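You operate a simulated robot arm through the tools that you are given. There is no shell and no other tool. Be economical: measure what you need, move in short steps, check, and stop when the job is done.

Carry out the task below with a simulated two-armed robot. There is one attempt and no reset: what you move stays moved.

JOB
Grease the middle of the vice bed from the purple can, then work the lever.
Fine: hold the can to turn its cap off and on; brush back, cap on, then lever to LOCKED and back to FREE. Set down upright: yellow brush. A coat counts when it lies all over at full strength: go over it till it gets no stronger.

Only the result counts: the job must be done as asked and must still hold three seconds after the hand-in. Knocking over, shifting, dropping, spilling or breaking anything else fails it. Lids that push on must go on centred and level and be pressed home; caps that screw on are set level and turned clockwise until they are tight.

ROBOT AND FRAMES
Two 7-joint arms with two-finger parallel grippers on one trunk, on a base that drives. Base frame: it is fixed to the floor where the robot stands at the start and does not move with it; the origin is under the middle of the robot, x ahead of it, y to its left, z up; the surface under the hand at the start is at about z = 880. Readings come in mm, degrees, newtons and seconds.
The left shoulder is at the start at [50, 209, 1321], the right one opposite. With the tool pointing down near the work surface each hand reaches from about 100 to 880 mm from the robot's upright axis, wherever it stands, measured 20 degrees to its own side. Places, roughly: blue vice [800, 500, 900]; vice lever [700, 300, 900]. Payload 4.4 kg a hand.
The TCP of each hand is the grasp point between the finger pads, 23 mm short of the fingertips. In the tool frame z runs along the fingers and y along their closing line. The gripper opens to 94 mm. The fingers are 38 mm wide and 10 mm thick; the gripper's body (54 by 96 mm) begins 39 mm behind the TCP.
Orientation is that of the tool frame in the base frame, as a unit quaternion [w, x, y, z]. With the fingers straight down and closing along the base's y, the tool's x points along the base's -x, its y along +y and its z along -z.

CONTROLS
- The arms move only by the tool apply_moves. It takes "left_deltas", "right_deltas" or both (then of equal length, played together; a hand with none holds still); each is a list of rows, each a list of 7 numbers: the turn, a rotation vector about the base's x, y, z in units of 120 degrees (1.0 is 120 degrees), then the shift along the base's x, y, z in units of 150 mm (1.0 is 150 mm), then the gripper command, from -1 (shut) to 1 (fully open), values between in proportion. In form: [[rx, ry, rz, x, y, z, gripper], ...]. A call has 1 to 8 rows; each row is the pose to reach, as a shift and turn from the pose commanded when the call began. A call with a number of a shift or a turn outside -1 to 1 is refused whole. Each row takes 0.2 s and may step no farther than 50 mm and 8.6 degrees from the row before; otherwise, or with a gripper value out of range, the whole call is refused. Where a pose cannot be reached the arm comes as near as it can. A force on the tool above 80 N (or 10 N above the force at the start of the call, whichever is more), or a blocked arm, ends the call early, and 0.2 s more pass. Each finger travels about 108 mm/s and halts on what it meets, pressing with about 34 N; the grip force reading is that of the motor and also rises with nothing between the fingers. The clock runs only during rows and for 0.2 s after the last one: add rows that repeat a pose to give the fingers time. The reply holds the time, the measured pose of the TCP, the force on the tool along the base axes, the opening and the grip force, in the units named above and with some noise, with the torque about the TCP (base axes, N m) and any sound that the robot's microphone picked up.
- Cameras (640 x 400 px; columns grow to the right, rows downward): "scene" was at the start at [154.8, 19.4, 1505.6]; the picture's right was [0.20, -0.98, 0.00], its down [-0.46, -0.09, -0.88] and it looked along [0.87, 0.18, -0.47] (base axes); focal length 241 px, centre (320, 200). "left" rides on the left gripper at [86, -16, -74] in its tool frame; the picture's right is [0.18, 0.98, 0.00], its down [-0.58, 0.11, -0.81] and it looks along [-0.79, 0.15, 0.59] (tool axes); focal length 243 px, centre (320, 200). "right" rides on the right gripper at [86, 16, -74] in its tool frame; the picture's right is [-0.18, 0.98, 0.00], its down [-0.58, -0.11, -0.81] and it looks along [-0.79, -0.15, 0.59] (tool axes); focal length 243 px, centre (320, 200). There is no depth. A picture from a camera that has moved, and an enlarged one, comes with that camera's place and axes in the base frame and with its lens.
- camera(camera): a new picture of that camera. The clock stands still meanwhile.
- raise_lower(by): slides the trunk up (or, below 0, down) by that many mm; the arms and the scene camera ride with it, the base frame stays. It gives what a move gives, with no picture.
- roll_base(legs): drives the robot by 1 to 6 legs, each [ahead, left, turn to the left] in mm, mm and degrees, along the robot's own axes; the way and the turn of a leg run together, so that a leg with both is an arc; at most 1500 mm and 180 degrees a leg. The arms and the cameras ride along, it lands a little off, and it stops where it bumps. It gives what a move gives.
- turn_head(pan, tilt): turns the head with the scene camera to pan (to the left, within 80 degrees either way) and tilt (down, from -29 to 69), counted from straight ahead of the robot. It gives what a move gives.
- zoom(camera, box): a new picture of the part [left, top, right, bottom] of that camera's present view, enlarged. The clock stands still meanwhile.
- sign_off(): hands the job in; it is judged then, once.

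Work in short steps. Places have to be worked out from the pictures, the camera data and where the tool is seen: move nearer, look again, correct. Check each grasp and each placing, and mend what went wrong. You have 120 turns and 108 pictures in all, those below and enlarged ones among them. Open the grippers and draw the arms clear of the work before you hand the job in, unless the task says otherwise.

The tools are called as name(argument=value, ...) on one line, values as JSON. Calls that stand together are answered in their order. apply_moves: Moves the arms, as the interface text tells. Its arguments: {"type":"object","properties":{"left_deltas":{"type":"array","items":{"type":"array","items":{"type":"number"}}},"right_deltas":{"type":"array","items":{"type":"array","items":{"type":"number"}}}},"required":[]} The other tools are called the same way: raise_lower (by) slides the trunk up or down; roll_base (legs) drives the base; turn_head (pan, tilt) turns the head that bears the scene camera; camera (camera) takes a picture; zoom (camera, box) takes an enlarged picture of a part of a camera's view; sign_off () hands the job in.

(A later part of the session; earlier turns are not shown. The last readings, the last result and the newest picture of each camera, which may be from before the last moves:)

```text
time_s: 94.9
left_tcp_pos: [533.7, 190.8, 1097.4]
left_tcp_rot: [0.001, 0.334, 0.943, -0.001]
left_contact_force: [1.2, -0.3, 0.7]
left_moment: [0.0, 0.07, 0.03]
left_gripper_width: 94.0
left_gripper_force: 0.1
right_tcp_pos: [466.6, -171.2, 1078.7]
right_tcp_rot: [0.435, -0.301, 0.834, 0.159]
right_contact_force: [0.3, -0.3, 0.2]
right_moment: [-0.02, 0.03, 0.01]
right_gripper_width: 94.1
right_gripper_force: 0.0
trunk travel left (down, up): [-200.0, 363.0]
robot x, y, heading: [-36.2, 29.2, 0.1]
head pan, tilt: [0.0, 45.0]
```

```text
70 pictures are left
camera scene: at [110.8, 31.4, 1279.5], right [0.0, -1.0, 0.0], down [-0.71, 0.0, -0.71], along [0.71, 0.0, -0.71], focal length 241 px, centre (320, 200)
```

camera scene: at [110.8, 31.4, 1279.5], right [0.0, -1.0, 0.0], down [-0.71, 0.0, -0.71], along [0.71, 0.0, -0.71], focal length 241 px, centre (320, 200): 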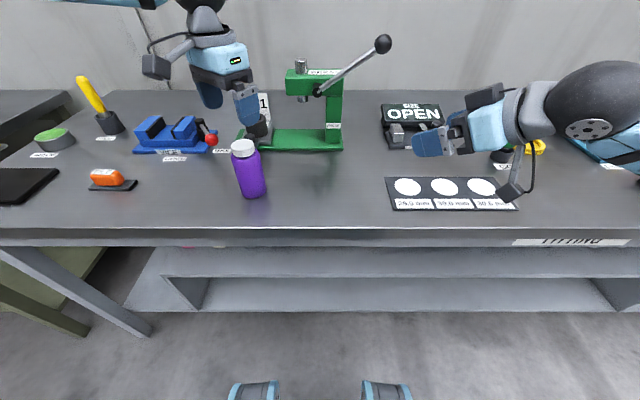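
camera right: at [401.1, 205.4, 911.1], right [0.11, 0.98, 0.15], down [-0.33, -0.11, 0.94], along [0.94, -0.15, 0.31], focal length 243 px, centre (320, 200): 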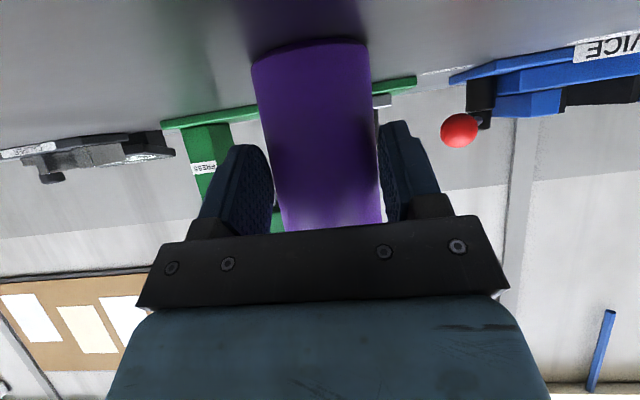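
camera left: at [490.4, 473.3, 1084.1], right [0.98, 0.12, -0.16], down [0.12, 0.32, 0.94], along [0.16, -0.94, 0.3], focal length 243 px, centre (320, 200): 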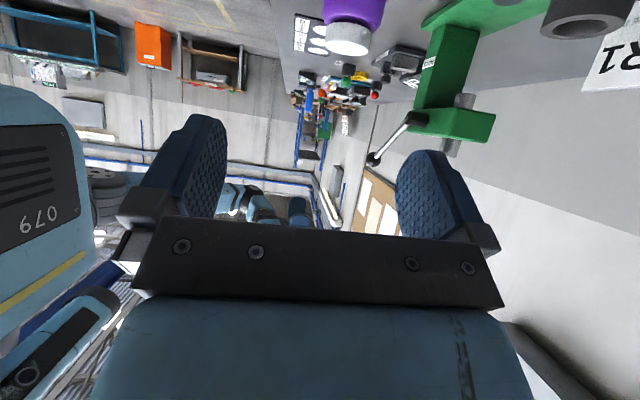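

The left hand reaches the cap. Now I bring the right hand in from front-right toward the can.

apply_moves(right_deltas=[[0, 0, 0, -0.05, 0.24, 0, 1], [0, 0, 0, -0.1, 0.48, 0, 1], [0, 0, 0, -0.14, 0.72, 0, 1], [0, 0, 0, -0.17, 0.96, 0, 1]])

apply_moves(right_deltas=[[0, 0, 0, 0, 0.24, -0.13, 1], [0, 0, 0, 0, 0.48, -0.27, 1], [0, 0, 0, 0, 0.72, -0.4, 1], [0, 0, 0, 0, 0.92, -0.53, 1]])

camera(camera="scene")

camera(camera="right")

```text
time_s: 95.9
left_tcp_pos: [530.9, 189.9, 1096.6]
left_tcp_rot: [0.001, 0.335, 0.942, 0.0]
left_contact_force: [-0.3, -0.2, -0.4]
left_moment: [0.0, 0.01, -0.01]
left_gripper_width: 93.9
left_gripper_force: 0.1
right_tcp_pos: [438.9, -27.1, 1079.1]
right_tcp_rot: [0.434, -0.302, 0.834, 0.159]
right_contact_force: [-0.4, 0.1, -0.5]
right_moment: [-0.01, -0.03, -0.03]
right_gripper_width: 94.4
right_gripper_force: 0.0
trunk travel left (down, up): [-200.0, 363.0]
robot x, y, heading: [-39.0, 27.5, 0.1]
head pan, tilt: [0.0, 45.0]
```

```text
time_s: 96.9
left_tcp_pos: [531.8, 189.8, 1097.8]
left_tcp_rot: [0.0, 0.335, 0.942, -0.001]
left_contact_force: [-0.4, -0.4, 0.1]
left_moment: [0.01, -0.02, 0.07]
left_gripper_width: 93.9
left_gripper_force: 0.1
right_tcp_pos: [438.8, 110.0, 997.3]
right_tcp_rot: [0.435, -0.301, 0.834, 0.159]
right_contact_force: [0.9, 0.2, 0.3]
right_moment: [-0.04, 0.0, -0.02]
right_gripper_width: 93.9
right_gripper_force: 0.1
trunk travel left (down, up): [-200.0, 363.0]
robot x, y, heading: [-37.5, 29.3, -0.1]
head pan, tilt: [0.0, 45.0]
```

```text
69 pictures are left
camera scene: at [109.2, 31.5, 1279.7], right [0.0, -1.0, 0.0], down [-0.71, 0.0, -0.71], along [0.71, 0.0, -0.71], focal length 241 px, centre (320, 200)
```

scene: 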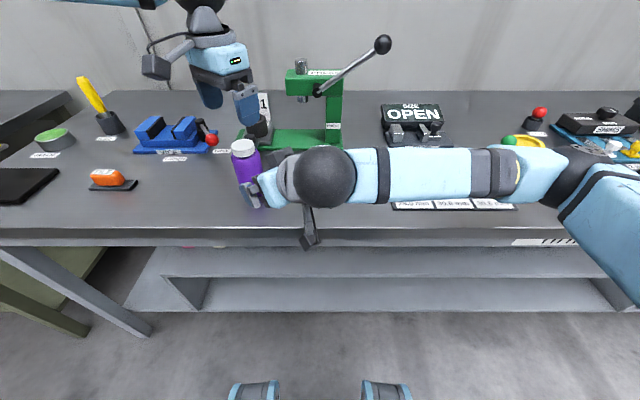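

```text
68 pictures are left
camera right: at [342.8, 52.4, 970.0], right [-0.55, 0.82, 0.15], down [-0.18, -0.3, 0.94], along [0.82, 0.49, 0.31], focal length 243 px, centre (320, 200)
```

right: 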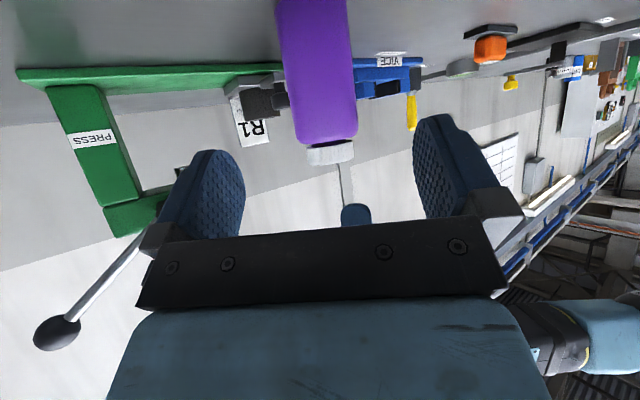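

The can sits nearly centred ahead of the fingers. I advance around it and check before closing.

apply_moves(right_deltas=[[0, 0, 0, 0.13, 0.117, -0.08, 1], [0, 0, 0, 0.26, 0.233, -0.16, 1], [0, 0, 0, 0.39, 0.35, -0.24, 1], [0, 0, 0, 0.52, 0.467, -0.325, 1]])

camera(camera="right")

```text
time_s: 97.9
left_tcp_pos: [530.4, 190.9, 1096.5]
left_tcp_rot: [0.0, 0.334, 0.943, 0.0]
left_contact_force: [0.7, -0.6, 0.4]
left_moment: [0.01, -0.02, 0.03]
left_gripper_width: 93.7
left_gripper_force: 0.1
right_tcp_pos: [517.4, 179.7, 950.3]
right_tcp_rot: [0.435, -0.301, 0.833, 0.16]
right_contact_force: [-0.1, -0.6, -0.4]
right_moment: [0.03, -0.02, -0.01]
right_gripper_width: 94.0
right_gripper_force: 0.0
trunk travel left (down, up): [-200.0, 363.0]
robot x, y, heading: [-38.0, 26.6, 0.2]
head pan, tilt: [0.0, 45.0]
```

```text
67 pictures are left
camera right: at [420.6, 121.7, 922.4], right [-0.55, 0.82, 0.15], down [-0.18, -0.3, 0.94], along [0.82, 0.49, 0.31], focal length 243 px, centre (320, 200)
```

right: 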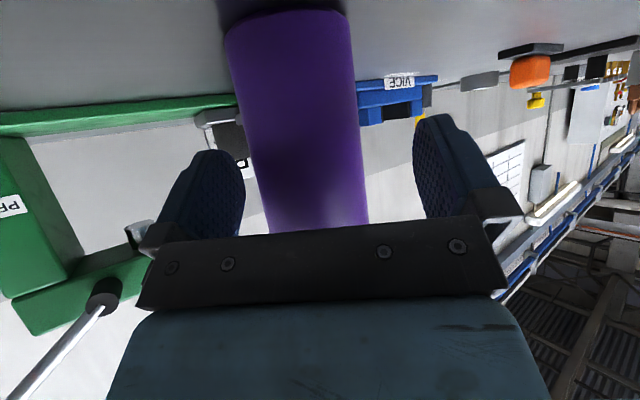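

The can is about 5 mm toward the image's left; I shift a little and close.

apply_moves(right_deltas=[[0, 0, 0, 0.018, -0.023, 0, 1], [0, 0, 0, 0.018, -0.023, 0, 0.4], [0, 0, 0, 0.018, -0.023, 0, 0.25], [0, 0, 0, 0.018, -0.023, 0, -1], [0, 0, 0, 0.018, -0.023, 0, -1]])

camera(camera="right")

turn_head(pan=20, tilt=30)

zoom(camera="scene", box=[220, 110, 420, 235])

```text
time_s: 99.1
left_tcp_pos: [531.0, 189.8, 1098.9]
left_tcp_rot: [0.0, 0.335, 0.942, -0.001]
left_contact_force: [-0.5, 0.9, 0.9]
left_moment: [0.03, 0.0, 0.01]
left_gripper_width: 94.1
left_gripper_force: 0.1
right_tcp_pos: [519.1, 176.5, 950.4]
right_tcp_rot: [0.435, -0.301, 0.833, 0.159]
right_contact_force: [0.9, -0.3, 0.9]
right_moment: [-0.12, -0.13, 0.03]
right_gripper_width: 58.5
right_gripper_force: 34.2
trunk travel left (down, up): [-200.0, 363.0]
robot x, y, heading: [-35.2, 31.7, 0.1]
head pan, tilt: [0.0, 45.0]
```

```text
66 pictures are left
camera right: at [423.4, 117.7, 922.3], right [-0.55, 0.82, 0.15], down [-0.18, -0.3, 0.94], along [0.82, 0.49, 0.31], focal length 243 px, centre (320, 200)
```

right: 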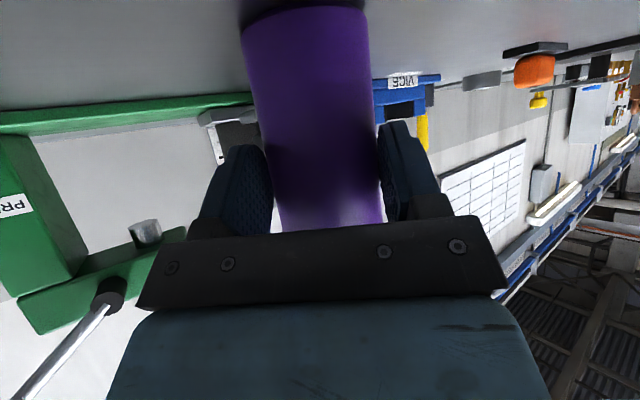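

```text
time_s: 99.9
left_tcp_pos: [532.3, 190.3, 1098.1]
left_tcp_rot: [0.001, 0.334, 0.942, 0.0]
left_contact_force: [0.1, -0.6, 0.1]
left_moment: [-0.05, 0.04, -0.01]
left_gripper_width: 93.8
left_gripper_force: 0.1
right_tcp_pos: [519.9, 176.7, 951.3]
right_tcp_rot: [0.435, -0.301, 0.834, 0.159]
right_contact_force: [1.1, -1.0, 0.9]
right_moment: [-0.12, -0.17, -0.03]
right_gripper_width: 58.6
right_gripper_force: 33.7
trunk travel left (down, up): [-200.0, 363.0]
robot x, y, heading: [-37.2, 28.9, 0.0]
head pan, tilt: [20.0, 30.0]
```

```text
3.20 times, centred on (320, 172) of scene
camera zoom: at [112.6, 61.7, 1302.3], right [0.34, -0.94, 0.0], down [-0.47, -0.17, -0.87], along [0.81, 0.3, -0.5], focal length 771 px, centre (320, 288)
```

zoom: 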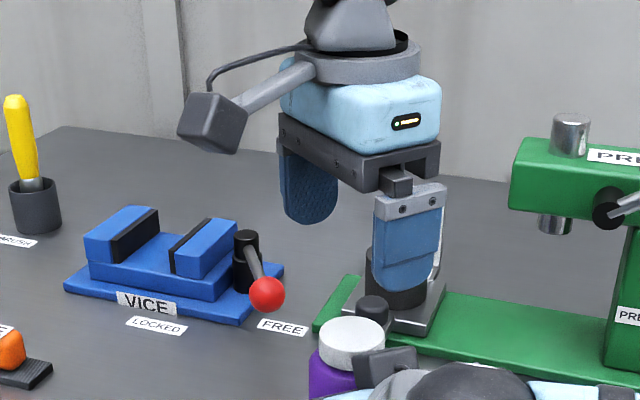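

The can is gripped. I look with the left camera, which should see the cap below the fingertips, to centre on it.

camera(camera="left")

```text
64 pictures are left
camera left: at [452.8, 233.6, 1172.5], right [0.48, 0.88, 0.0], down [0.52, -0.28, 0.81], along [0.71, -0.38, -0.59], focal length 243 px, centre (320, 200)
```

left: 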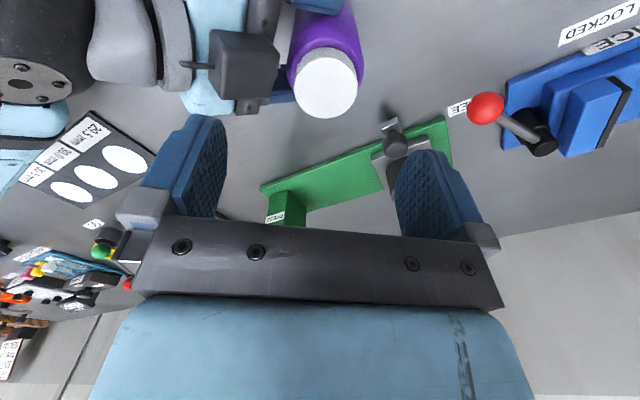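

Cap centre is about (533,191.5). The right hand's block is ~32 mm from the cap axis, so the left fingers must close across it: yaw about +20…+60. I turn the left hand there above the cap.

apply_moves(left_deltas=[[0, 0, 0.067, 0, 0, 0, 1], [0, 0, 0.134, 0, 0, 0, 1], [0, 0, 0.2, 0, 0, 0, 1], [0, 0, 0.267, 0, 0, 0, 1], [0, 0, 0.334, 0, 0, 0, 1], [0, 0, 0.4, 0, 0, 0, 0.6], [0, 0, 0.467, 0, 0, 0, 0.4], [0, 0, 0.533, 0.01, 0.01, 0, 0.3]])

camera(camera="left")

```text
time_s: 101.7
left_tcp_pos: [532.8, 192.1, 1097.0]
left_tcp_rot: [0.0, -0.217, 0.976, 0.001]
left_contact_force: [0.4, 0.6, -0.1]
left_moment: [0.0, 0.03, -0.02]
left_gripper_width: 61.2
left_gripper_force: 0.1
right_tcp_pos: [519.5, 175.0, 950.1]
right_tcp_rot: [0.435, -0.301, 0.834, 0.159]
right_contact_force: [1.3, -1.7, 3.1]
right_moment: [-0.14, -0.18, -0.06]
right_gripper_width: 58.6
right_gripper_force: 33.8
trunk travel left (down, up): [-200.0, 363.0]
robot x, y, heading: [-38.5, 28.0, -0.1]
head pan, tilt: [20.0, 30.0]
```

```text
63 pictures are left
camera left: at [460.0, 142.5, 1171.4], right [-0.58, 0.81, 0.0], down [0.48, 0.34, 0.81], along [0.66, 0.47, -0.59], focal length 243 px, centre (320, 200)
```

left: 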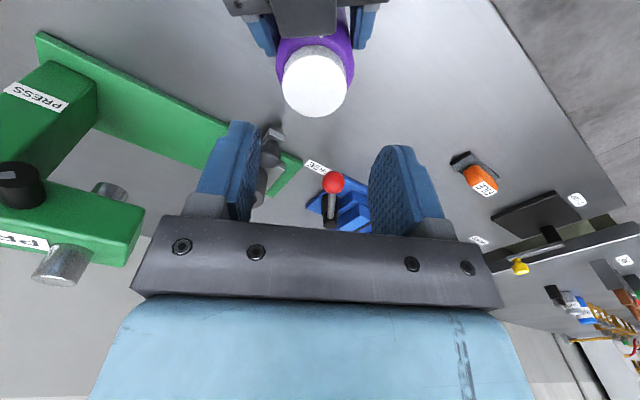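

Cap is about (534,190.5). I descend over it with the fingers slightly open.

apply_moves(left_deltas=[[0, 0, 0, 0.009, -0.01, -0.15, 0.3], [0, 0, 0, 0.009, -0.01, -0.3, 0.3], [0, 0, 0, 0.009, -0.01, -0.4, 0.3], [0, 0, 0, 0.009, -0.01, -0.45, 0.3], [0, 0, 0, 0.009, -0.01, -0.493, 0.3]])

camera(camera="left")

zoom(camera="scene", box=[260, 130, 420, 230])

```text
time_s: 102.9
left_tcp_pos: [533.0, 191.5, 1022.2]
left_tcp_rot: [0.0, -0.215, 0.977, 0.001]
left_contact_force: [-1.0, 0.5, -0.1]
left_moment: [0.03, 0.01, 0.02]
left_gripper_width: 60.9
left_gripper_force: 0.1
right_tcp_pos: [518.9, 176.3, 949.7]
right_tcp_rot: [0.435, -0.302, 0.833, 0.16]
right_contact_force: [-2.1, 0.0, 1.6]
right_moment: [-0.05, 0.01, 0.02]
right_gripper_width: 58.4
right_gripper_force: 33.6
trunk travel left (down, up): [-200.0, 363.0]
robot x, y, heading: [-38.6, 29.2, 0.2]
head pan, tilt: [20.0, 30.0]
```

```text
62 pictures are left
camera left: at [460.8, 141.4, 1097.3], right [-0.58, 0.81, 0.0], down [0.48, 0.34, 0.81], along [0.66, 0.47, -0.59], focal length 243 px, centre (320, 200)
```

left: 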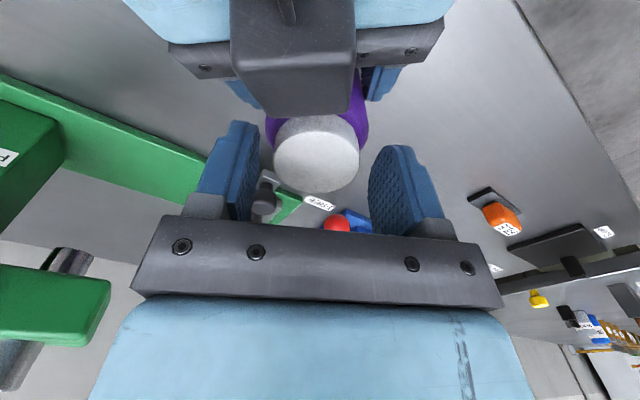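

```text
4.00 times, centred on (340, 180) of scene
camera zoom: at [112.4, 61.9, 1302.4], right [0.34, -0.94, 0.0], down [-0.47, -0.17, -0.87], along [0.81, 0.3, -0.5], focal length 963 px, centre (240, 280)
```

zoom: 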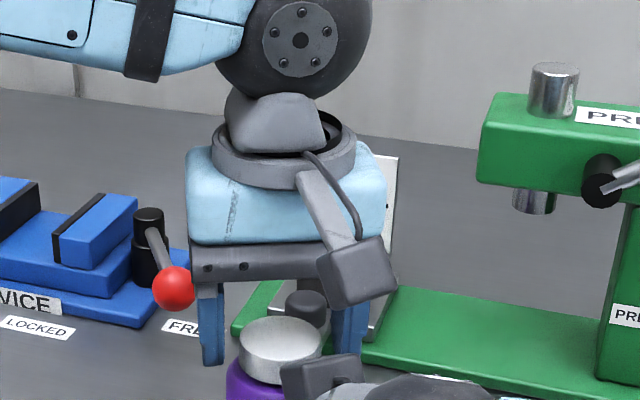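

Scene and left views bracket the cap at roughly (532,190), so the hand is centred within a few mm. I shift slightly and close on the cap.

apply_moves(left_deltas=[[0, 0, 0, -0.01, -0.01, 0, 0.3], [0, 0, 0, -0.01, -0.01, 0, 0], [0, 0, 0, -0.01, -0.01, 0, -1], [0, 0, 0, -0.01, -0.01, 0, -1]])

camera(camera="left")

```text
time_s: 103.9
left_tcp_pos: [531.6, 189.6, 1023.0]
left_tcp_rot: [0.0, -0.214, 0.977, 0.0]
left_contact_force: [1.8, -4.4, -0.4]
left_moment: [-0.09, -0.07, -0.03]
left_gripper_width: 40.6
left_gripper_force: 34.8
right_tcp_pos: [518.5, 175.9, 949.6]
right_tcp_rot: [0.434, -0.302, 0.833, 0.16]
right_contact_force: [-2.5, 4.9, 0.2]
right_moment: [-0.3, -0.16, 0.11]
right_gripper_width: 58.3
right_gripper_force: 33.9
trunk travel left (down, up): [-200.0, 363.0]
robot x, y, heading: [-37.3, 29.5, 0.1]
head pan, tilt: [20.0, 30.0]
```

```text
60 pictures are left
camera left: at [459.5, 139.7, 1097.5], right [-0.58, 0.81, 0.0], down [0.48, 0.34, 0.81], along [0.66, 0.47, -0.59], focal length 243 px, centre (320, 200)
```

left: 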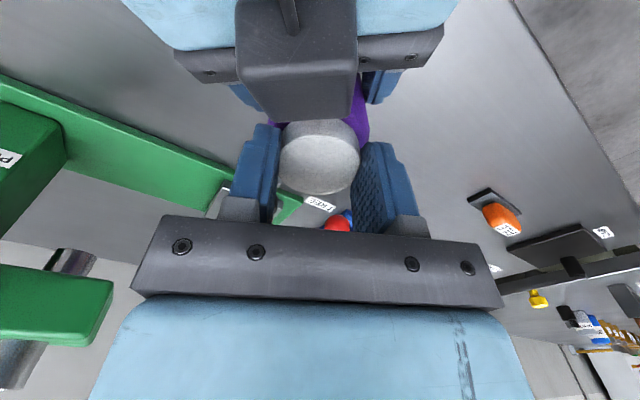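

The cap is gripped (40.6 mm). I turn it counter-clockwise 35° and watch forces.

apply_moves(left_deltas=[[0, 0, 0.058, 0, 0, 0, -1], [0, 0, 0.117, 0, 0, 0, -1], [0, 0, 0.175, 0, 0, 0, -1], [0, 0, 0.233, 0, 0, 0, -1], [0, 0, 0.292, 0, 0, 0.003, -1]])

camera(camera="left")

```text
time_s: 105.1
left_tcp_pos: [533.4, 188.9, 1024.1]
left_tcp_rot: [0.001, -0.499, 0.866, -0.001]
left_contact_force: [14.1, -22.5, 0.3]
left_moment: [-1.07, -0.39, -0.14]
left_gripper_width: 40.5
left_gripper_force: 34.3
right_tcp_pos: [517.5, 176.7, 950.8]
right_tcp_rot: [0.435, -0.302, 0.833, 0.16]
right_contact_force: [-14.9, 23.8, -0.8]
right_moment: [-0.58, -0.53, 0.68]
right_gripper_width: 58.5
right_gripper_force: 34.0
trunk travel left (down, up): [-200.0, 363.0]
robot x, y, heading: [-37.1, 28.8, -0.1]
head pan, tilt: [20.0, 30.0]
```

```text
59 pictures are left
camera left: at [502.6, 107.7, 1098.3], right [-0.94, 0.33, 0.0], down [0.19, 0.56, 0.81], along [0.27, 0.76, -0.59], focal length 243 px, centre (320, 200)
```

left: 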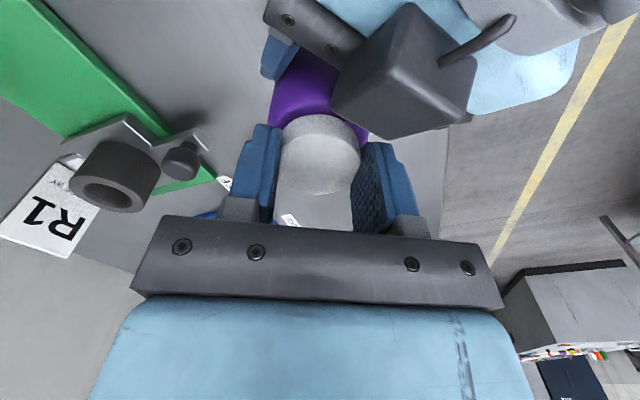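

It turned, but lateral force shows I'm slightly off-axis. I open a bit, turn back while shifting (+1.5,−1), and regrip.

apply_moves(left_deltas=[[0, 0, 0, 0, 0, 0, 0.25], [0, 0, 0, 0, 0, 0, 0.25], [0, 0, -0.065, 0, 0, 0, 0.25], [0, 0, -0.13, 0, 0, 0, 0.25], [0, 0, -0.195, 0, 0, 0, 0.25], [0, 0, -0.26, 0, 0, 0, 0.25], [0, 0, -0.32, 0, 0, 0, 0.25]])

camera(camera="left")

```text
time_s: 106.7
left_tcp_pos: [532.1, 190.2, 1022.6]
left_tcp_rot: [0.0, -0.186, 0.983, 0.0]
left_contact_force: [0.1, 0.0, 0.1]
left_moment: [0.01, 0.02, -0.01]
left_gripper_width: 58.7
left_gripper_force: 0.2
right_tcp_pos: [518.1, 175.9, 950.1]
right_tcp_rot: [0.435, -0.302, 0.833, 0.16]
right_contact_force: [1.6, -0.1, 0.7]
right_moment: [0.03, -0.01, -0.04]
right_gripper_width: 58.4
right_gripper_force: 34.1
trunk travel left (down, up): [-200.0, 363.0]
robot x, y, heading: [-36.9, 29.2, 0.0]
head pan, tilt: [20.0, 30.0]
```

```text
58 pictures are left
camera left: at [456.5, 144.1, 1097.7], right [-0.53, 0.85, 0.0], down [0.5, 0.31, 0.81], along [0.68, 0.43, -0.59], focal length 243 px, centre (320, 200)
```

left: 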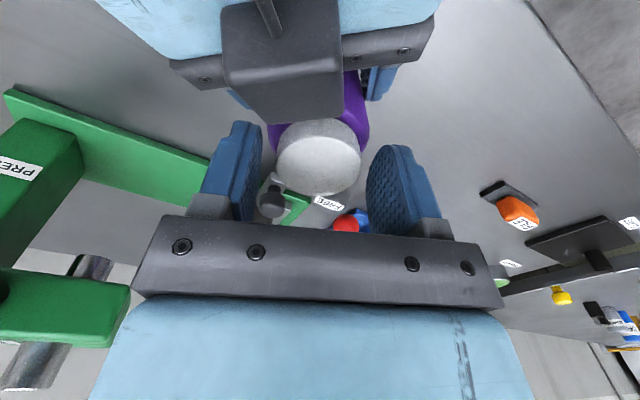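

The top's ellipse indicates the cap axis is ~2 mm farther in +x. I shift, regrip and turn again.

apply_moves(left_deltas=[[0, 0, 0, 0.015, -0.002, 0, 0.25], [0, 0, 0, 0.015, -0.002, 0, -1], [0, 0, 0, 0.015, -0.002, 0, -1], [0, 0, 0, 0.015, -0.002, 0, -1]])

apply_moves(left_deltas=[[0, 0, 0.067, 0, 0, 0, -1], [0, 0, 0.133, 0, 0, 0, -1], [0, 0, 0.2, 0, 0, 0.002, -1], [0, 0, 0.267, 0, 0, 0.003, -1], [0, 0, 0.333, 0, 0, 0.003, -1]])

```text
time_s: 107.7
left_tcp_pos: [534.1, 189.1, 1023.6]
left_tcp_rot: [0.0, -0.186, 0.983, 0.001]
left_contact_force: [-4.1, 9.0, 1.6]
left_moment: [0.4, 0.21, 0.05]
left_gripper_width: 41.4
left_gripper_force: 34.4
right_tcp_pos: [519.0, 176.2, 949.5]
right_tcp_rot: [0.434, -0.301, 0.834, 0.159]
right_contact_force: [3.6, -10.7, -0.3]
right_moment: [0.36, 0.04, -0.26]
right_gripper_width: 58.3
right_gripper_force: 34.3
trunk travel left (down, up): [-200.0, 363.0]
robot x, y, heading: [-40.3, 27.9, 0.0]
head pan, tilt: [20.0, 30.0]
```

```text
time_s: 108.9
left_tcp_pos: [534.7, 188.9, 1023.0]
left_tcp_rot: [0.0, -0.512, 0.859, -0.002]
left_contact_force: [2.0, -4.8, 0.5]
left_moment: [-0.01, 0.01, -0.01]
left_gripper_width: 41.0
left_gripper_force: 33.6
right_tcp_pos: [518.3, 177.4, 950.0]
right_tcp_rot: [0.435, -0.303, 0.833, 0.16]
right_contact_force: [-1.6, 5.7, -0.5]
right_moment: [-0.37, -0.14, 0.14]
right_gripper_width: 58.5
right_gripper_force: 33.6
trunk travel left (down, up): [-200.0, 363.0]
robot x, y, heading: [-34.2, 29.4, 0.1]
head pan, tilt: [20.0, 30.0]
```

Forces are now small, so the centring is good. I do three more strokes.

apply_moves(left_deltas=[[0, 0, 0, 0, 0, 0, 0.2], [0, 0, 0, 0, 0, 0, 0.2], [0, 0, -0.067, 0, 0, 0, 0.2], [0, 0, -0.133, 0, 0, 0, 0.2], [0, 0, -0.2, 0, 0, 0, 0.2], [0, 0, -0.267, 0, 0, 0, 0.2], [0, 0, -0.333, 0, 0, 0, 0.2]])

apply_moves(left_deltas=[[0, 0, 0, 0, 0, 0, -1], [0, 0, 0, 0, 0, 0, -1], [0, 0, 0, 0, 0, 0, -1], [0, 0, 0.067, 0, 0, 0, -1], [0, 0, 0.133, 0, 0, 0, -1], [0, 0, 0.2, 0, 0, 0.002, -1], [0, 0, 0.267, 0, 0, 0.003, -1], [0, 0, 0.333, 0, 0, 0.003, -1]])

apply_moves(left_deltas=[[0, 0, 0, 0, 0, 0, 0.2], [0, 0, 0, 0, 0, 0, 0.2], [0, 0, -0.067, 0, 0, 0, 0.2], [0, 0, -0.133, 0, 0, 0, 0.2], [0, 0, -0.2, 0, 0, 0, 0.2], [0, 0, -0.267, 0, 0, 0, 0.2], [0, 0, -0.333, 0, 0, 0, 0.2]])

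apply_moves(left_deltas=[[0, 0, 0, 0, 0, 0, -1], [0, 0, 0, 0, 0, 0, -1], [0, 0, 0, 0, 0, 0, -1], [0, 0, 0.067, 0, 0, 0, -1], [0, 0, 0.133, 0, 0, 0, -1], [0, 0, 0.2, 0, 0, 0.002, -1], [0, 0, 0.267, 0, 0, 0.003, -1], [0, 0, 0.333, 0, 0, 0.003, -1]])

zoom(camera="scene", box=[290, 180, 370, 230])

camera(camera="left")

```text
time_s: 110.5
left_tcp_pos: [535.9, 190.4, 1023.8]
left_tcp_rot: [0.0, -0.186, 0.983, 0.0]
left_contact_force: [-0.7, 0.2, -0.8]
left_moment: [-0.01, 0.01, -0.03]
left_gripper_width: 56.3
left_gripper_force: 0.0
right_tcp_pos: [519.0, 176.1, 949.7]
right_tcp_rot: [0.434, -0.302, 0.834, 0.159]
right_contact_force: [0.6, -1.0, -0.2]
right_moment: [-0.01, 0.01, 0.01]
right_gripper_width: 58.3
right_gripper_force: 33.7
trunk travel left (down, up): [-200.0, 363.0]
robot x, y, heading: [-38.8, 28.0, -0.2]
head pan, tilt: [20.0, 30.0]
```

```text
time_s: 112.3
left_tcp_pos: [534.5, 189.6, 1023.2]
left_tcp_rot: [0.0, -0.512, 0.859, 0.0]
left_contact_force: [4.8, -5.1, 0.5]
left_moment: [0.01, -0.14, -0.07]
left_gripper_width: 42.1
left_gripper_force: 33.8
right_tcp_pos: [518.4, 178.0, 950.5]
right_tcp_rot: [0.435, -0.302, 0.833, 0.16]
right_contact_force: [-6.4, 4.7, 0.0]
right_moment: [-0.43, -0.22, 0.16]
right_gripper_width: 58.0
right_gripper_force: 33.4
trunk travel left (down, up): [-200.0, 363.0]
robot x, y, heading: [-32.3, 28.5, 0.1]
head pan, tilt: [20.0, 30.0]
```

```text
time_s: 113.9
left_tcp_pos: [534.8, 189.0, 1024.5]
left_tcp_rot: [0.001, -0.186, 0.983, 0.0]
left_contact_force: [-0.6, -0.4, -0.4]
left_moment: [0.04, 0.05, -0.01]
left_gripper_width: 56.3
left_gripper_force: 0.1
right_tcp_pos: [519.7, 176.9, 950.0]
right_tcp_rot: [0.435, -0.301, 0.834, 0.159]
right_contact_force: [-0.4, 0.6, -0.7]
right_moment: [-0.04, 0.03, 0.02]
right_gripper_width: 58.3
right_gripper_force: 34.2
trunk travel left (down, up): [-200.0, 363.0]
robot x, y, heading: [-36.6, 27.5, 0.0]
head pan, tilt: [20.0, 30.0]
```

```text
time_s: 115.7
left_tcp_pos: [534.7, 187.7, 1024.6]
left_tcp_rot: [0.001, -0.512, 0.859, -0.001]
left_contact_force: [5.6, -5.2, -0.4]
left_moment: [0.0, -0.14, -0.08]
left_gripper_width: 42.7
left_gripper_force: 34.1
right_tcp_pos: [518.6, 177.5, 950.0]
right_tcp_rot: [0.435, -0.302, 0.833, 0.16]
right_contact_force: [-5.6, 5.3, 0.2]
right_moment: [-0.43, -0.23, 0.19]
right_gripper_width: 58.1
right_gripper_force: 33.9
trunk travel left (down, up): [-200.0, 363.0]
robot x, y, heading: [-38.7, 31.5, -0.2]
head pan, tilt: [20.0, 30.0]
```

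```text
8.00 times, centred on (330, 205) of scene
camera zoom: at [112.9, 62.0, 1302.3], right [0.34, -0.94, 0.0], down [-0.47, -0.17, -0.87], along [0.81, 0.3, -0.5], focal length 1926 px, centre (240, 160)
```

zoom: 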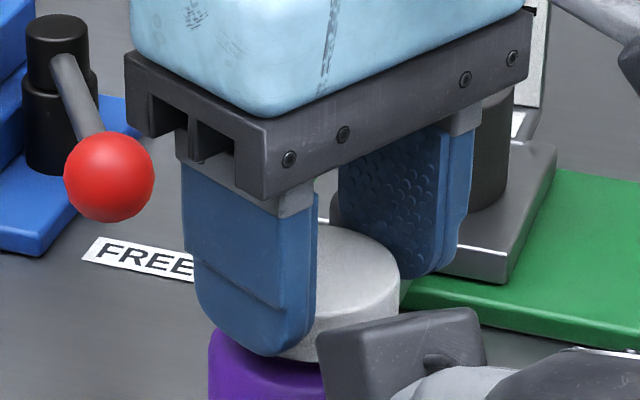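

```text
56 pictures are left
camera left: at [507.0, 106.6, 1099.7], right [-0.95, 0.31, 0.0], down [0.18, 0.56, 0.81], along [0.25, 0.77, -0.59], focal length 243 px, centre (320, 200)
```

left: 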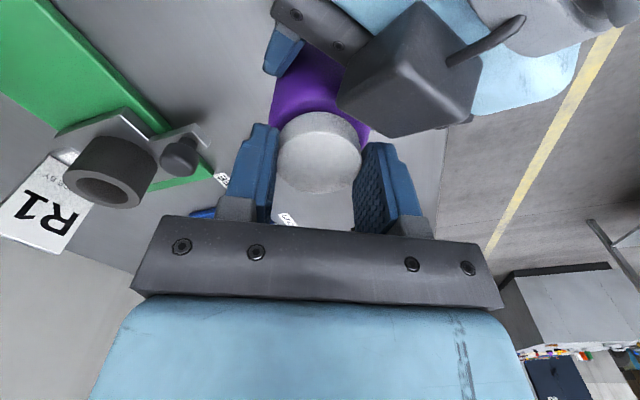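

About 155° turned. I do three more strokes, then test a small lift.

apply_moves(left_deltas=[[0, 0, 0, 0, 0, 0, 0.2], [0, 0, 0, 0, 0, 0, 0.2], [0, 0, -0.067, 0, 0, 0, 0.2], [0, 0, -0.133, 0, 0, 0, 0.2], [0, 0, -0.2, 0, 0, 0, 0.2], [0, 0, -0.267, 0, 0, 0, 0.2], [0, 0, -0.333, 0, 0, 0, 0.2]])

apply_moves(left_deltas=[[0, 0, 0, 0, 0, 0, -1], [0, 0, 0, 0, 0, 0, -1], [0, 0, 0, 0, 0, 0, -1], [0, 0, 0.067, 0, 0, 0, -1], [0, 0, 0.133, 0, 0, 0, -1], [0, 0, 0.2, 0, 0, 0.002, -1], [0, 0, 0.267, 0, 0, 0.003, -1], [0, 0, 0.333, 0, 0, 0.003, -1]])

apply_moves(left_deltas=[[0, 0, 0, 0, 0, 0, 0.2], [0, 0, 0, 0, 0, 0, 0.2], [0, 0, -0.067, 0, 0, 0, 0.2], [0, 0, -0.133, 0, 0, 0, 0.2], [0, 0, -0.2, 0, 0, 0, 0.2], [0, 0, -0.267, 0, 0, 0, 0.2], [0, 0, -0.333, 0, 0, 0, 0.2]])

apply_moves(left_deltas=[[0, 0, 0, 0, 0, 0, -1], [0, 0, 0, 0, 0, 0, -1], [0, 0, 0, 0, 0, 0, -1], [0, 0, 0.067, 0, 0, 0, -1], [0, 0, 0.133, 0, 0, 0, -1], [0, 0, 0.2, 0, 0, 0.002, -1], [0, 0, 0.267, 0, 0, 0.003, -1], [0, 0, 0.333, 0, 0, 0.003, -1]])

apply_moves(left_deltas=[[0, 0, 0, 0, 0, 0, 0.2], [0, 0, 0, 0, 0, 0, 0.2], [0, 0, -0.067, 0, 0, 0, 0.2], [0, 0, -0.133, 0, 0, 0, 0.2], [0, 0, -0.2, 0, 0, 0, 0.2], [0, 0, -0.267, 0, 0, 0, 0.2], [0, 0, -0.333, 0, 0, 0, 0.2]])

apply_moves(left_deltas=[[0, 0, 0, 0, 0, 0, -1], [0, 0, 0, 0, 0, 0, -1], [0, 0, 0, 0, 0, 0, -1], [0, 0, 0.067, 0, 0, 0, -1], [0, 0, 0.133, 0, 0, 0, -1], [0, 0, 0.2, 0, 0, 0.002, -1], [0, 0, 0.267, 0, 0, 0.003, -1], [0, 0, 0.333, 0, 0, 0.003, -1]])

apply_moves(left_deltas=[[0, 0, 0, 0, 0, 0.01, -1], [0, 0, 0, 0, 0, 0.02, -1]])

```text
time_s: 117.3
left_tcp_pos: [533.7, 190.3, 1024.6]
left_tcp_rot: [-0.001, -0.186, 0.983, 0.0]
left_contact_force: [0.7, 0.3, -0.3]
left_moment: [0.0, 0.01, 0.0]
left_gripper_width: 56.3
left_gripper_force: 0.1
right_tcp_pos: [519.9, 176.5, 949.8]
right_tcp_rot: [0.435, -0.301, 0.834, 0.159]
right_contact_force: [-0.3, 0.7, -0.6]
right_moment: [-0.05, 0.06, 0.02]
right_gripper_width: 58.2
right_gripper_force: 33.6
trunk travel left (down, up): [-200.0, 363.0]
robot x, y, heading: [-37.7, 26.8, -0.1]
head pan, tilt: [20.0, 30.0]
```

```text
time_s: 119.1
left_tcp_pos: [534.5, 188.0, 1023.9]
left_tcp_rot: [0.0, -0.512, 0.859, 0.001]
left_contact_force: [0.0, -3.1, -0.1]
left_moment: [-0.04, -0.03, -0.01]
left_gripper_width: 43.0
left_gripper_force: 34.7
right_tcp_pos: [518.8, 177.6, 950.7]
right_tcp_rot: [0.435, -0.301, 0.833, 0.159]
right_contact_force: [-0.5, 2.1, -0.3]
right_moment: [-0.2, 0.0, 0.09]
right_gripper_width: 58.2
right_gripper_force: 34.2
trunk travel left (down, up): [-200.0, 363.0]
robot x, y, heading: [-38.2, 28.7, 0.1]
head pan, tilt: [20.0, 30.0]
```

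```text
time_s: 120.7
left_tcp_pos: [534.9, 188.9, 1025.6]
left_tcp_rot: [0.0, -0.186, 0.983, -0.001]
left_contact_force: [0.1, -0.1, -0.8]
left_moment: [-0.01, 0.0, 0.01]
left_gripper_width: 56.4
left_gripper_force: 0.1
right_tcp_pos: [520.0, 177.2, 950.3]
right_tcp_rot: [0.435, -0.302, 0.834, 0.159]
right_contact_force: [-1.0, 0.1, 0.1]
right_moment: [-0.02, 0.05, -0.04]
right_gripper_width: 58.1
right_gripper_force: 34.3
trunk travel left (down, up): [-200.0, 363.0]
robot x, y, heading: [-39.1, 28.5, 0.1]
head pan, tilt: [20.0, 30.0]
```

```text
time_s: 122.5
left_tcp_pos: [535.1, 188.5, 1025.7]
left_tcp_rot: [0.0, -0.512, 0.859, -0.001]
left_contact_force: [1.5, -1.4, -1.0]
left_moment: [-0.04, -0.01, -0.05]
left_gripper_width: 43.1
left_gripper_force: 33.9
right_tcp_pos: [520.2, 177.0, 949.9]
right_tcp_rot: [0.435, -0.302, 0.833, 0.16]
right_contact_force: [-0.3, 1.8, 0.6]
right_moment: [-0.12, 0.02, 0.06]
right_gripper_width: 58.5
right_gripper_force: 34.0
trunk travel left (down, up): [-200.0, 363.0]
robot x, y, heading: [-40.3, 28.5, -0.1]
head pan, tilt: [20.0, 30.0]
```

```text
time_s: 124.1
left_tcp_pos: [535.0, 189.2, 1026.0]
left_tcp_rot: [0.0, -0.185, 0.983, 0.001]
left_contact_force: [0.5, 0.1, -0.5]
left_moment: [0.03, 0.01, -0.02]
left_gripper_width: 56.5
left_gripper_force: 0.0
right_tcp_pos: [521.3, 176.7, 950.4]
right_tcp_rot: [0.435, -0.301, 0.834, 0.159]
right_contact_force: [-0.8, -0.4, 0.0]
right_moment: [0.0, 0.04, 0.03]
right_gripper_width: 58.3
right_gripper_force: 34.4
trunk travel left (down, up): [-200.0, 363.0]
robot x, y, heading: [-37.3, 29.3, 0.1]
head pan, tilt: [20.0, 30.0]
```

```text
time_s: 125.9
left_tcp_pos: [535.6, 190.1, 1025.4]
left_tcp_rot: [0.001, -0.512, 0.859, 0.0]
left_contact_force: [0.8, -1.1, -0.5]
left_moment: [-0.04, 0.0, 0.01]
left_gripper_width: 43.4
left_gripper_force: 33.7
right_tcp_pos: [519.5, 176.6, 949.2]
right_tcp_rot: [0.435, -0.302, 0.833, 0.159]
right_contact_force: [-0.9, 0.8, -0.1]
right_moment: [-0.11, 0.0, 0.03]
right_gripper_width: 57.8
right_gripper_force: 34.0
trunk travel left (down, up): [-200.0, 363.0]
robot x, y, heading: [-38.9, 29.4, 0.1]
head pan, tilt: [20.0, 30.0]
```

```text
time_s: 126.5
left_tcp_pos: [535.3, 189.9, 1028.4]
left_tcp_rot: [-0.001, -0.512, 0.859, 0.0]
left_contact_force: [0.9, 0.2, -0.6]
left_moment: [0.01, -0.01, -0.01]
left_gripper_width: 43.3
left_gripper_force: 34.0
right_tcp_pos: [519.4, 175.9, 950.4]
right_tcp_rot: [0.435, -0.301, 0.833, 0.159]
right_contact_force: [-0.2, 0.2, -0.3]
right_moment: [-0.05, -0.02, 0.01]
right_gripper_width: 57.9
right_gripper_force: 33.8
trunk travel left (down, up): [-200.0, 363.0]
robot x, y, heading: [-36.0, 30.7, -0.1]
head pan, tilt: [20.0, 30.0]
```

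The cap lifts freely. I raise it clear and check the picture.

apply_moves(left_deltas=[[0, 0, 0, 0, 0, 0.05, -1], [0, 0, 0, 0, 0, 0.12, -1], [0, 0, 0, 0, 0, 0.25, -1], [0, 0, 0, 0, 0, 0.4, -1]])

camera(camera="left")

zoom(camera="scene", box=[260, 150, 388, 230])

```text
time_s: 127.5
left_tcp_pos: [534.7, 188.1, 1090.1]
left_tcp_rot: [0.001, -0.512, 0.859, 0.0]
left_contact_force: [-0.1, 0.0, 1.4]
left_moment: [0.01, 0.01, 0.0]
left_gripper_width: 43.4
left_gripper_force: 33.8
right_tcp_pos: [518.7, 176.0, 950.5]
right_tcp_rot: [0.435, -0.301, 0.834, 0.158]
right_contact_force: [-0.2, -0.9, 0.2]
right_moment: [-0.08, 0.03, -0.02]
right_gripper_width: 58.0
right_gripper_force: 34.0
trunk travel left (down, up): [-200.0, 363.0]
robot x, y, heading: [-38.1, 28.8, 0.1]
head pan, tilt: [20.0, 30.0]
```

```text
55 pictures are left
camera left: at [506.4, 106.2, 1165.0], right [-0.95, 0.31, 0.0], down [0.18, 0.56, 0.81], along [0.25, 0.77, -0.59], focal length 243 px, centre (320, 200)
```

left: 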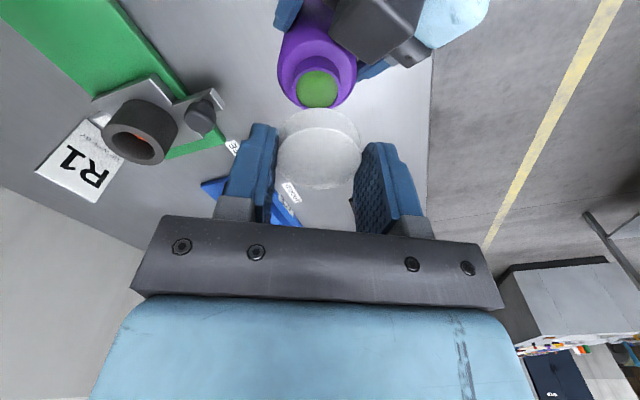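

```text
5.00 times, centred on (324, 190) of scene
camera zoom: at [112.6, 61.8, 1302.3], right [0.34, -0.94, 0.0], down [-0.47, -0.17, -0.87], along [0.81, 0.3, -0.5], focal length 1204 px, centre (300, 250)
```

zoom: 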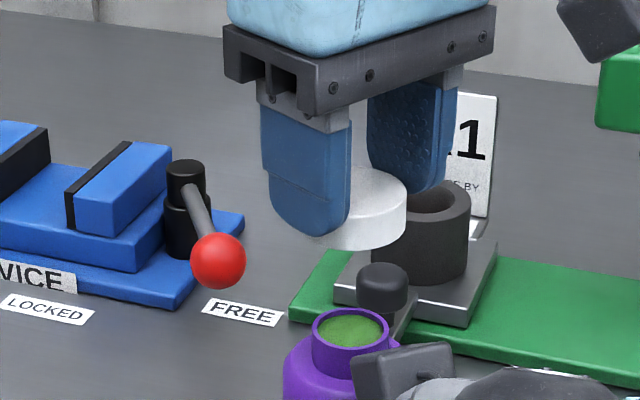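

The cap is off and green grease shows in the can's mouth. I set the cap down on clear table at about (540,330), lowering in small steps.

apply_moves(left_deltas=[[0, 0, 0, 0.01, 0.25, 0, -1], [0, 0, 0, 0.02, 0.5, 0, -1], [0, 0, 0, 0.03, 0.75, 0, -1], [0, 0, 0, 0.03, 0.94, -0.2, -1], [0, 0, 0, 0.03, 0.94, -0.5, -1], [0, 0, 0, 0.03, 0.94, -0.8, -1], [0, 0, 0, 0.03, 0.94, -1, -1]])

apply_moves(left_deltas=[[0, 0, 0, 0, 0, -0.08, -1], [0, 0, 0, 0, 0, -0.12, -1]])

turn_head(pan=30, tilt=35)

zoom(camera="scene", box=[240, 140, 400, 240])

```text
time_s: 129.1
left_tcp_pos: [539.3, 330.0, 939.0]
left_tcp_rot: [0.0, -0.511, 0.859, 0.001]
left_contact_force: [0.9, 0.1, -1.8]
left_moment: [0.0, 0.02, -0.03]
left_gripper_width: 43.6
left_gripper_force: 33.8
right_tcp_pos: [519.4, 177.0, 949.0]
right_tcp_rot: [0.435, -0.302, 0.833, 0.16]
right_contact_force: [0.8, -0.5, -0.3]
right_moment: [-0.01, 0.07, 0.01]
right_gripper_width: 57.9
right_gripper_force: 34.6
trunk travel left (down, up): [-200.0, 363.0]
robot x, y, heading: [-39.8, 32.2, 0.2]
head pan, tilt: [20.0, 30.0]
```

```text
time_s: 129.7
left_tcp_pos: [539.0, 329.8, 921.6]
left_tcp_rot: [0.0, -0.511, 0.86, 0.0]
left_contact_force: [-0.3, 0.0, 0.1]
left_moment: [-0.01, 0.0, 0.0]
left_gripper_width: 43.4
left_gripper_force: 34.1
right_tcp_pos: [519.0, 176.1, 950.0]
right_tcp_rot: [0.435, -0.302, 0.833, 0.16]
right_contact_force: [1.0, -0.4, 0.2]
right_moment: [-0.01, 0.0, 0.04]
right_gripper_width: 57.7
right_gripper_force: 34.1
trunk travel left (down, up): [-200.0, 363.0]
robot x, y, heading: [-39.5, 31.9, -0.2]
head pan, tilt: [20.0, 30.0]
```

```text
time_s: 130.4
left_tcp_pos: [538.6, 330.7, 920.4]
left_tcp_rot: [0.0, -0.51, 0.86, 0.0]
left_contact_force: [-1.2, 0.1, -0.8]
left_moment: [-0.01, -0.03, 0.0]
left_gripper_width: 43.5
left_gripper_force: 33.9
right_tcp_pos: [518.6, 176.1, 950.0]
right_tcp_rot: [0.434, -0.301, 0.834, 0.159]
right_contact_force: [0.0, 0.7, 0.4]
right_moment: [0.0, 0.05, 0.0]
right_gripper_width: 57.8
right_gripper_force: 33.9
trunk travel left (down, up): [-200.0, 363.0]
robot x, y, heading: [-38.2, 33.7, 0.2]
head pan, tilt: [30.0, 35.0]
```

```text
4.00 times, centred on (320, 190) of scene
camera zoom: at [104.1, 75.0, 1294.5], right [0.5, -0.87, 0.0], down [-0.5, -0.29, -0.82], along [0.71, 0.41, -0.57], focal length 963 px, centre (320, 240)
```

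zoom: 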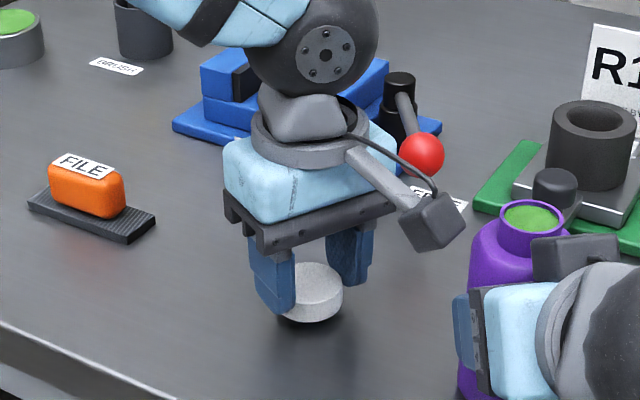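

The cap hovers a little above the table. I lower in small steps checking force.

apply_moves(left_deltas=[[0, 0, 0, 0, 0, -0.03, -1], [0, 0, 0, 0, 0, -0.03, -1]])

apply_moves(left_deltas=[[0, 0, 0, 0, 0, -0.015, -1], [0, 0, 0, 0, 0, -0.015, -1]])

apply_moves(left_deltas=[[0, 0, 0, 0, 0, -0.015, -1], [0, 0, 0, 0, 0, -0.015, -1]])

zoom(camera="scene", box=[280, 190, 360, 240])

```text
time_s: 131.0
left_tcp_pos: [538.2, 330.5, 916.3]
left_tcp_rot: [0.001, -0.512, 0.859, 0.001]
left_contact_force: [0.0, -0.1, -0.2]
left_moment: [0.01, -0.01, -0.01]
left_gripper_width: 43.5
left_gripper_force: 33.9
right_tcp_pos: [519.5, 175.9, 949.7]
right_tcp_rot: [0.435, -0.301, 0.833, 0.159]
right_contact_force: [-0.2, -0.5, 0.2]
right_moment: [-0.07, 0.02, -0.03]
right_gripper_width: 57.8
right_gripper_force: 34.2
trunk travel left (down, up): [-200.0, 363.0]
robot x, y, heading: [-37.9, 28.3, -0.0]
head pan, tilt: [30.0, 35.0]
```

```text
time_s: 131.6
left_tcp_pos: [537.8, 329.4, 913.5]
left_tcp_rot: [0.0, -0.511, 0.86, 0.0]
left_contact_force: [0.4, 0.1, 0.4]
left_moment: [0.02, 0.0, -0.01]
left_gripper_width: 43.5
left_gripper_force: 33.6
right_tcp_pos: [519.7, 176.4, 949.8]
right_tcp_rot: [0.436, -0.301, 0.833, 0.16]
right_contact_force: [-0.2, 0.6, 0.1]
right_moment: [-0.04, -0.02, 0.03]
right_gripper_width: 57.8
right_gripper_force: 34.1
trunk travel left (down, up): [-200.0, 363.0]
robot x, y, heading: [-36.8, 26.6, 0.1]
head pan, tilt: [30.0, 35.0]
```

```text
time_s: 132.2
left_tcp_pos: [539.0, 330.9, 912.4]
left_tcp_rot: [0.001, -0.511, 0.86, 0.0]
left_contact_force: [-1.4, 1.3, 6.4]
left_moment: [0.09, 0.13, 0.0]
left_gripper_width: 43.5
left_gripper_force: 33.6
right_tcp_pos: [519.6, 177.0, 949.3]
right_tcp_rot: [0.435, -0.302, 0.834, 0.159]
right_contact_force: [-0.2, -0.6, 0.3]
right_moment: [-0.03, 0.04, 0.01]
right_gripper_width: 57.6
right_gripper_force: 33.4
trunk travel left (down, up): [-200.0, 363.0]
robot x, y, heading: [-38.5, 27.9, -0.2]
head pan, tilt: [30.0, 35.0]
```

```text
8.00 times, centred on (320, 215) of scene
camera zoom: at [103.6, 74.8, 1294.7], right [0.5, -0.87, 0.0], down [-0.5, -0.29, -0.82], along [0.71, 0.41, -0.57], focal length 1926 px, centre (320, 80)
```

zoom: 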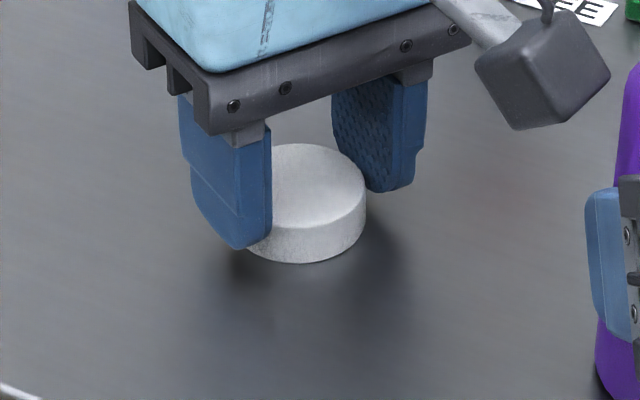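

The cap touches down (6 N) at TCP z≈912. I release it, raise the left hand, and then release the can with the right hand and retreat it the way it came.

apply_moves(left_deltas=[[0, 0, 0, 0, 0, 0.005, 0], [0, 0, 0, 0, 0, 0.005, 0.3], [0, 0, 0, 0, 0, 0.005, 0.4], [0, 0, 0, 0, 0, 0.2, 0.4], [0, 0, 0, 0, 0, 0.5, 0.4], [0, 0, 0, 0, 0, 0.8, 0.6], [0, 0, 0, 0, 0.1, 1, 1]])

apply_moves(right_deltas=[[0, 0, 0, 0, 0, 0, 0.4], [0, 0, 0, 0, 0, 0, 1], [0, 0, 0, 0, 0, 0, 1], [0, 0, 0, -0.13, -0.117, 0.08, 1], [0, 0, 0, -0.26, -0.233, 0.16, 1], [0, 0, 0, -0.39, -0.35, 0.24, 1], [0, 0, 0, -0.52, -0.467, 0.325, 1]])

camera(camera="scene")

camera(camera="right")

```text
time_s: 133.8
left_tcp_pos: [539.4, 344.7, 1062.2]
left_tcp_rot: [0.0, -0.511, 0.859, 0.0]
left_contact_force: [-0.7, 1.0, -0.5]
left_moment: [-0.05, 0.01, 0.0]
left_gripper_width: 94.1
left_gripper_force: 0.1
right_tcp_pos: [518.9, 176.8, 950.0]
right_tcp_rot: [0.435, -0.301, 0.834, 0.159]
right_contact_force: [-1.8, 0.2, 0.9]
right_moment: [0.02, -0.11, -0.01]
right_gripper_width: 57.8
right_gripper_force: 34.6
trunk travel left (down, up): [-200.0, 363.0]
robot x, y, heading: [-38.5, 29.5, -0.2]
head pan, tilt: [30.0, 35.0]
```

```text
time_s: 135.4
left_tcp_pos: [538.0, 345.3, 1062.0]
left_tcp_rot: [0.001, -0.51, 0.86, 0.0]
left_contact_force: [0.7, -0.4, 0.0]
left_moment: [0.02, -0.01, 0.02]
left_gripper_width: 93.8
left_gripper_force: 0.0
right_tcp_pos: [440.7, 106.6, 999.0]
right_tcp_rot: [0.435, -0.301, 0.834, 0.159]
right_contact_force: [-0.2, -0.1, -0.2]
right_moment: [0.03, -0.01, 0.01]
right_gripper_width: 94.2
right_gripper_force: 0.0
trunk travel left (down, up): [-200.0, 363.0]
robot x, y, heading: [-37.6, 29.5, 0.2]
head pan, tilt: [30.0, 35.0]
```

```text
51 pictures are left
camera scene: at [103.5, 74.6, 1294.6], right [0.5, -0.87, 0.0], down [-0.5, -0.29, -0.82], along [0.71, 0.41, -0.57], focal length 241 px, centre (320, 200)
```

scene: 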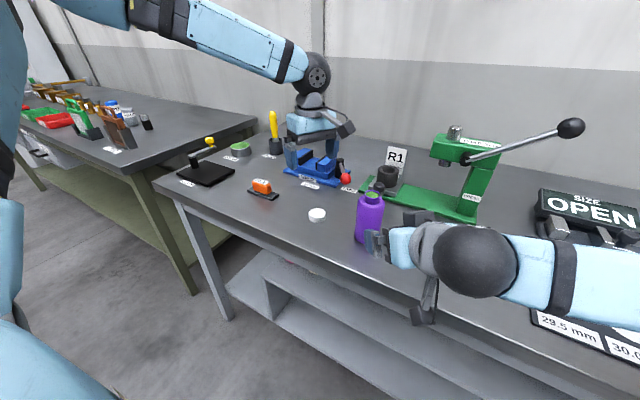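

```text
50 pictures are left
camera right: at [344.6, 47.7, 971.3], right [-0.55, 0.82, 0.15], down [-0.18, -0.3, 0.94], along [0.82, 0.49, 0.31], focal length 243 px, centre (320, 200)
```

right: 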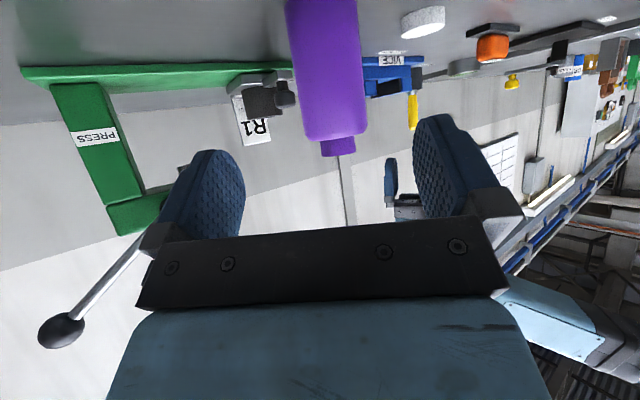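

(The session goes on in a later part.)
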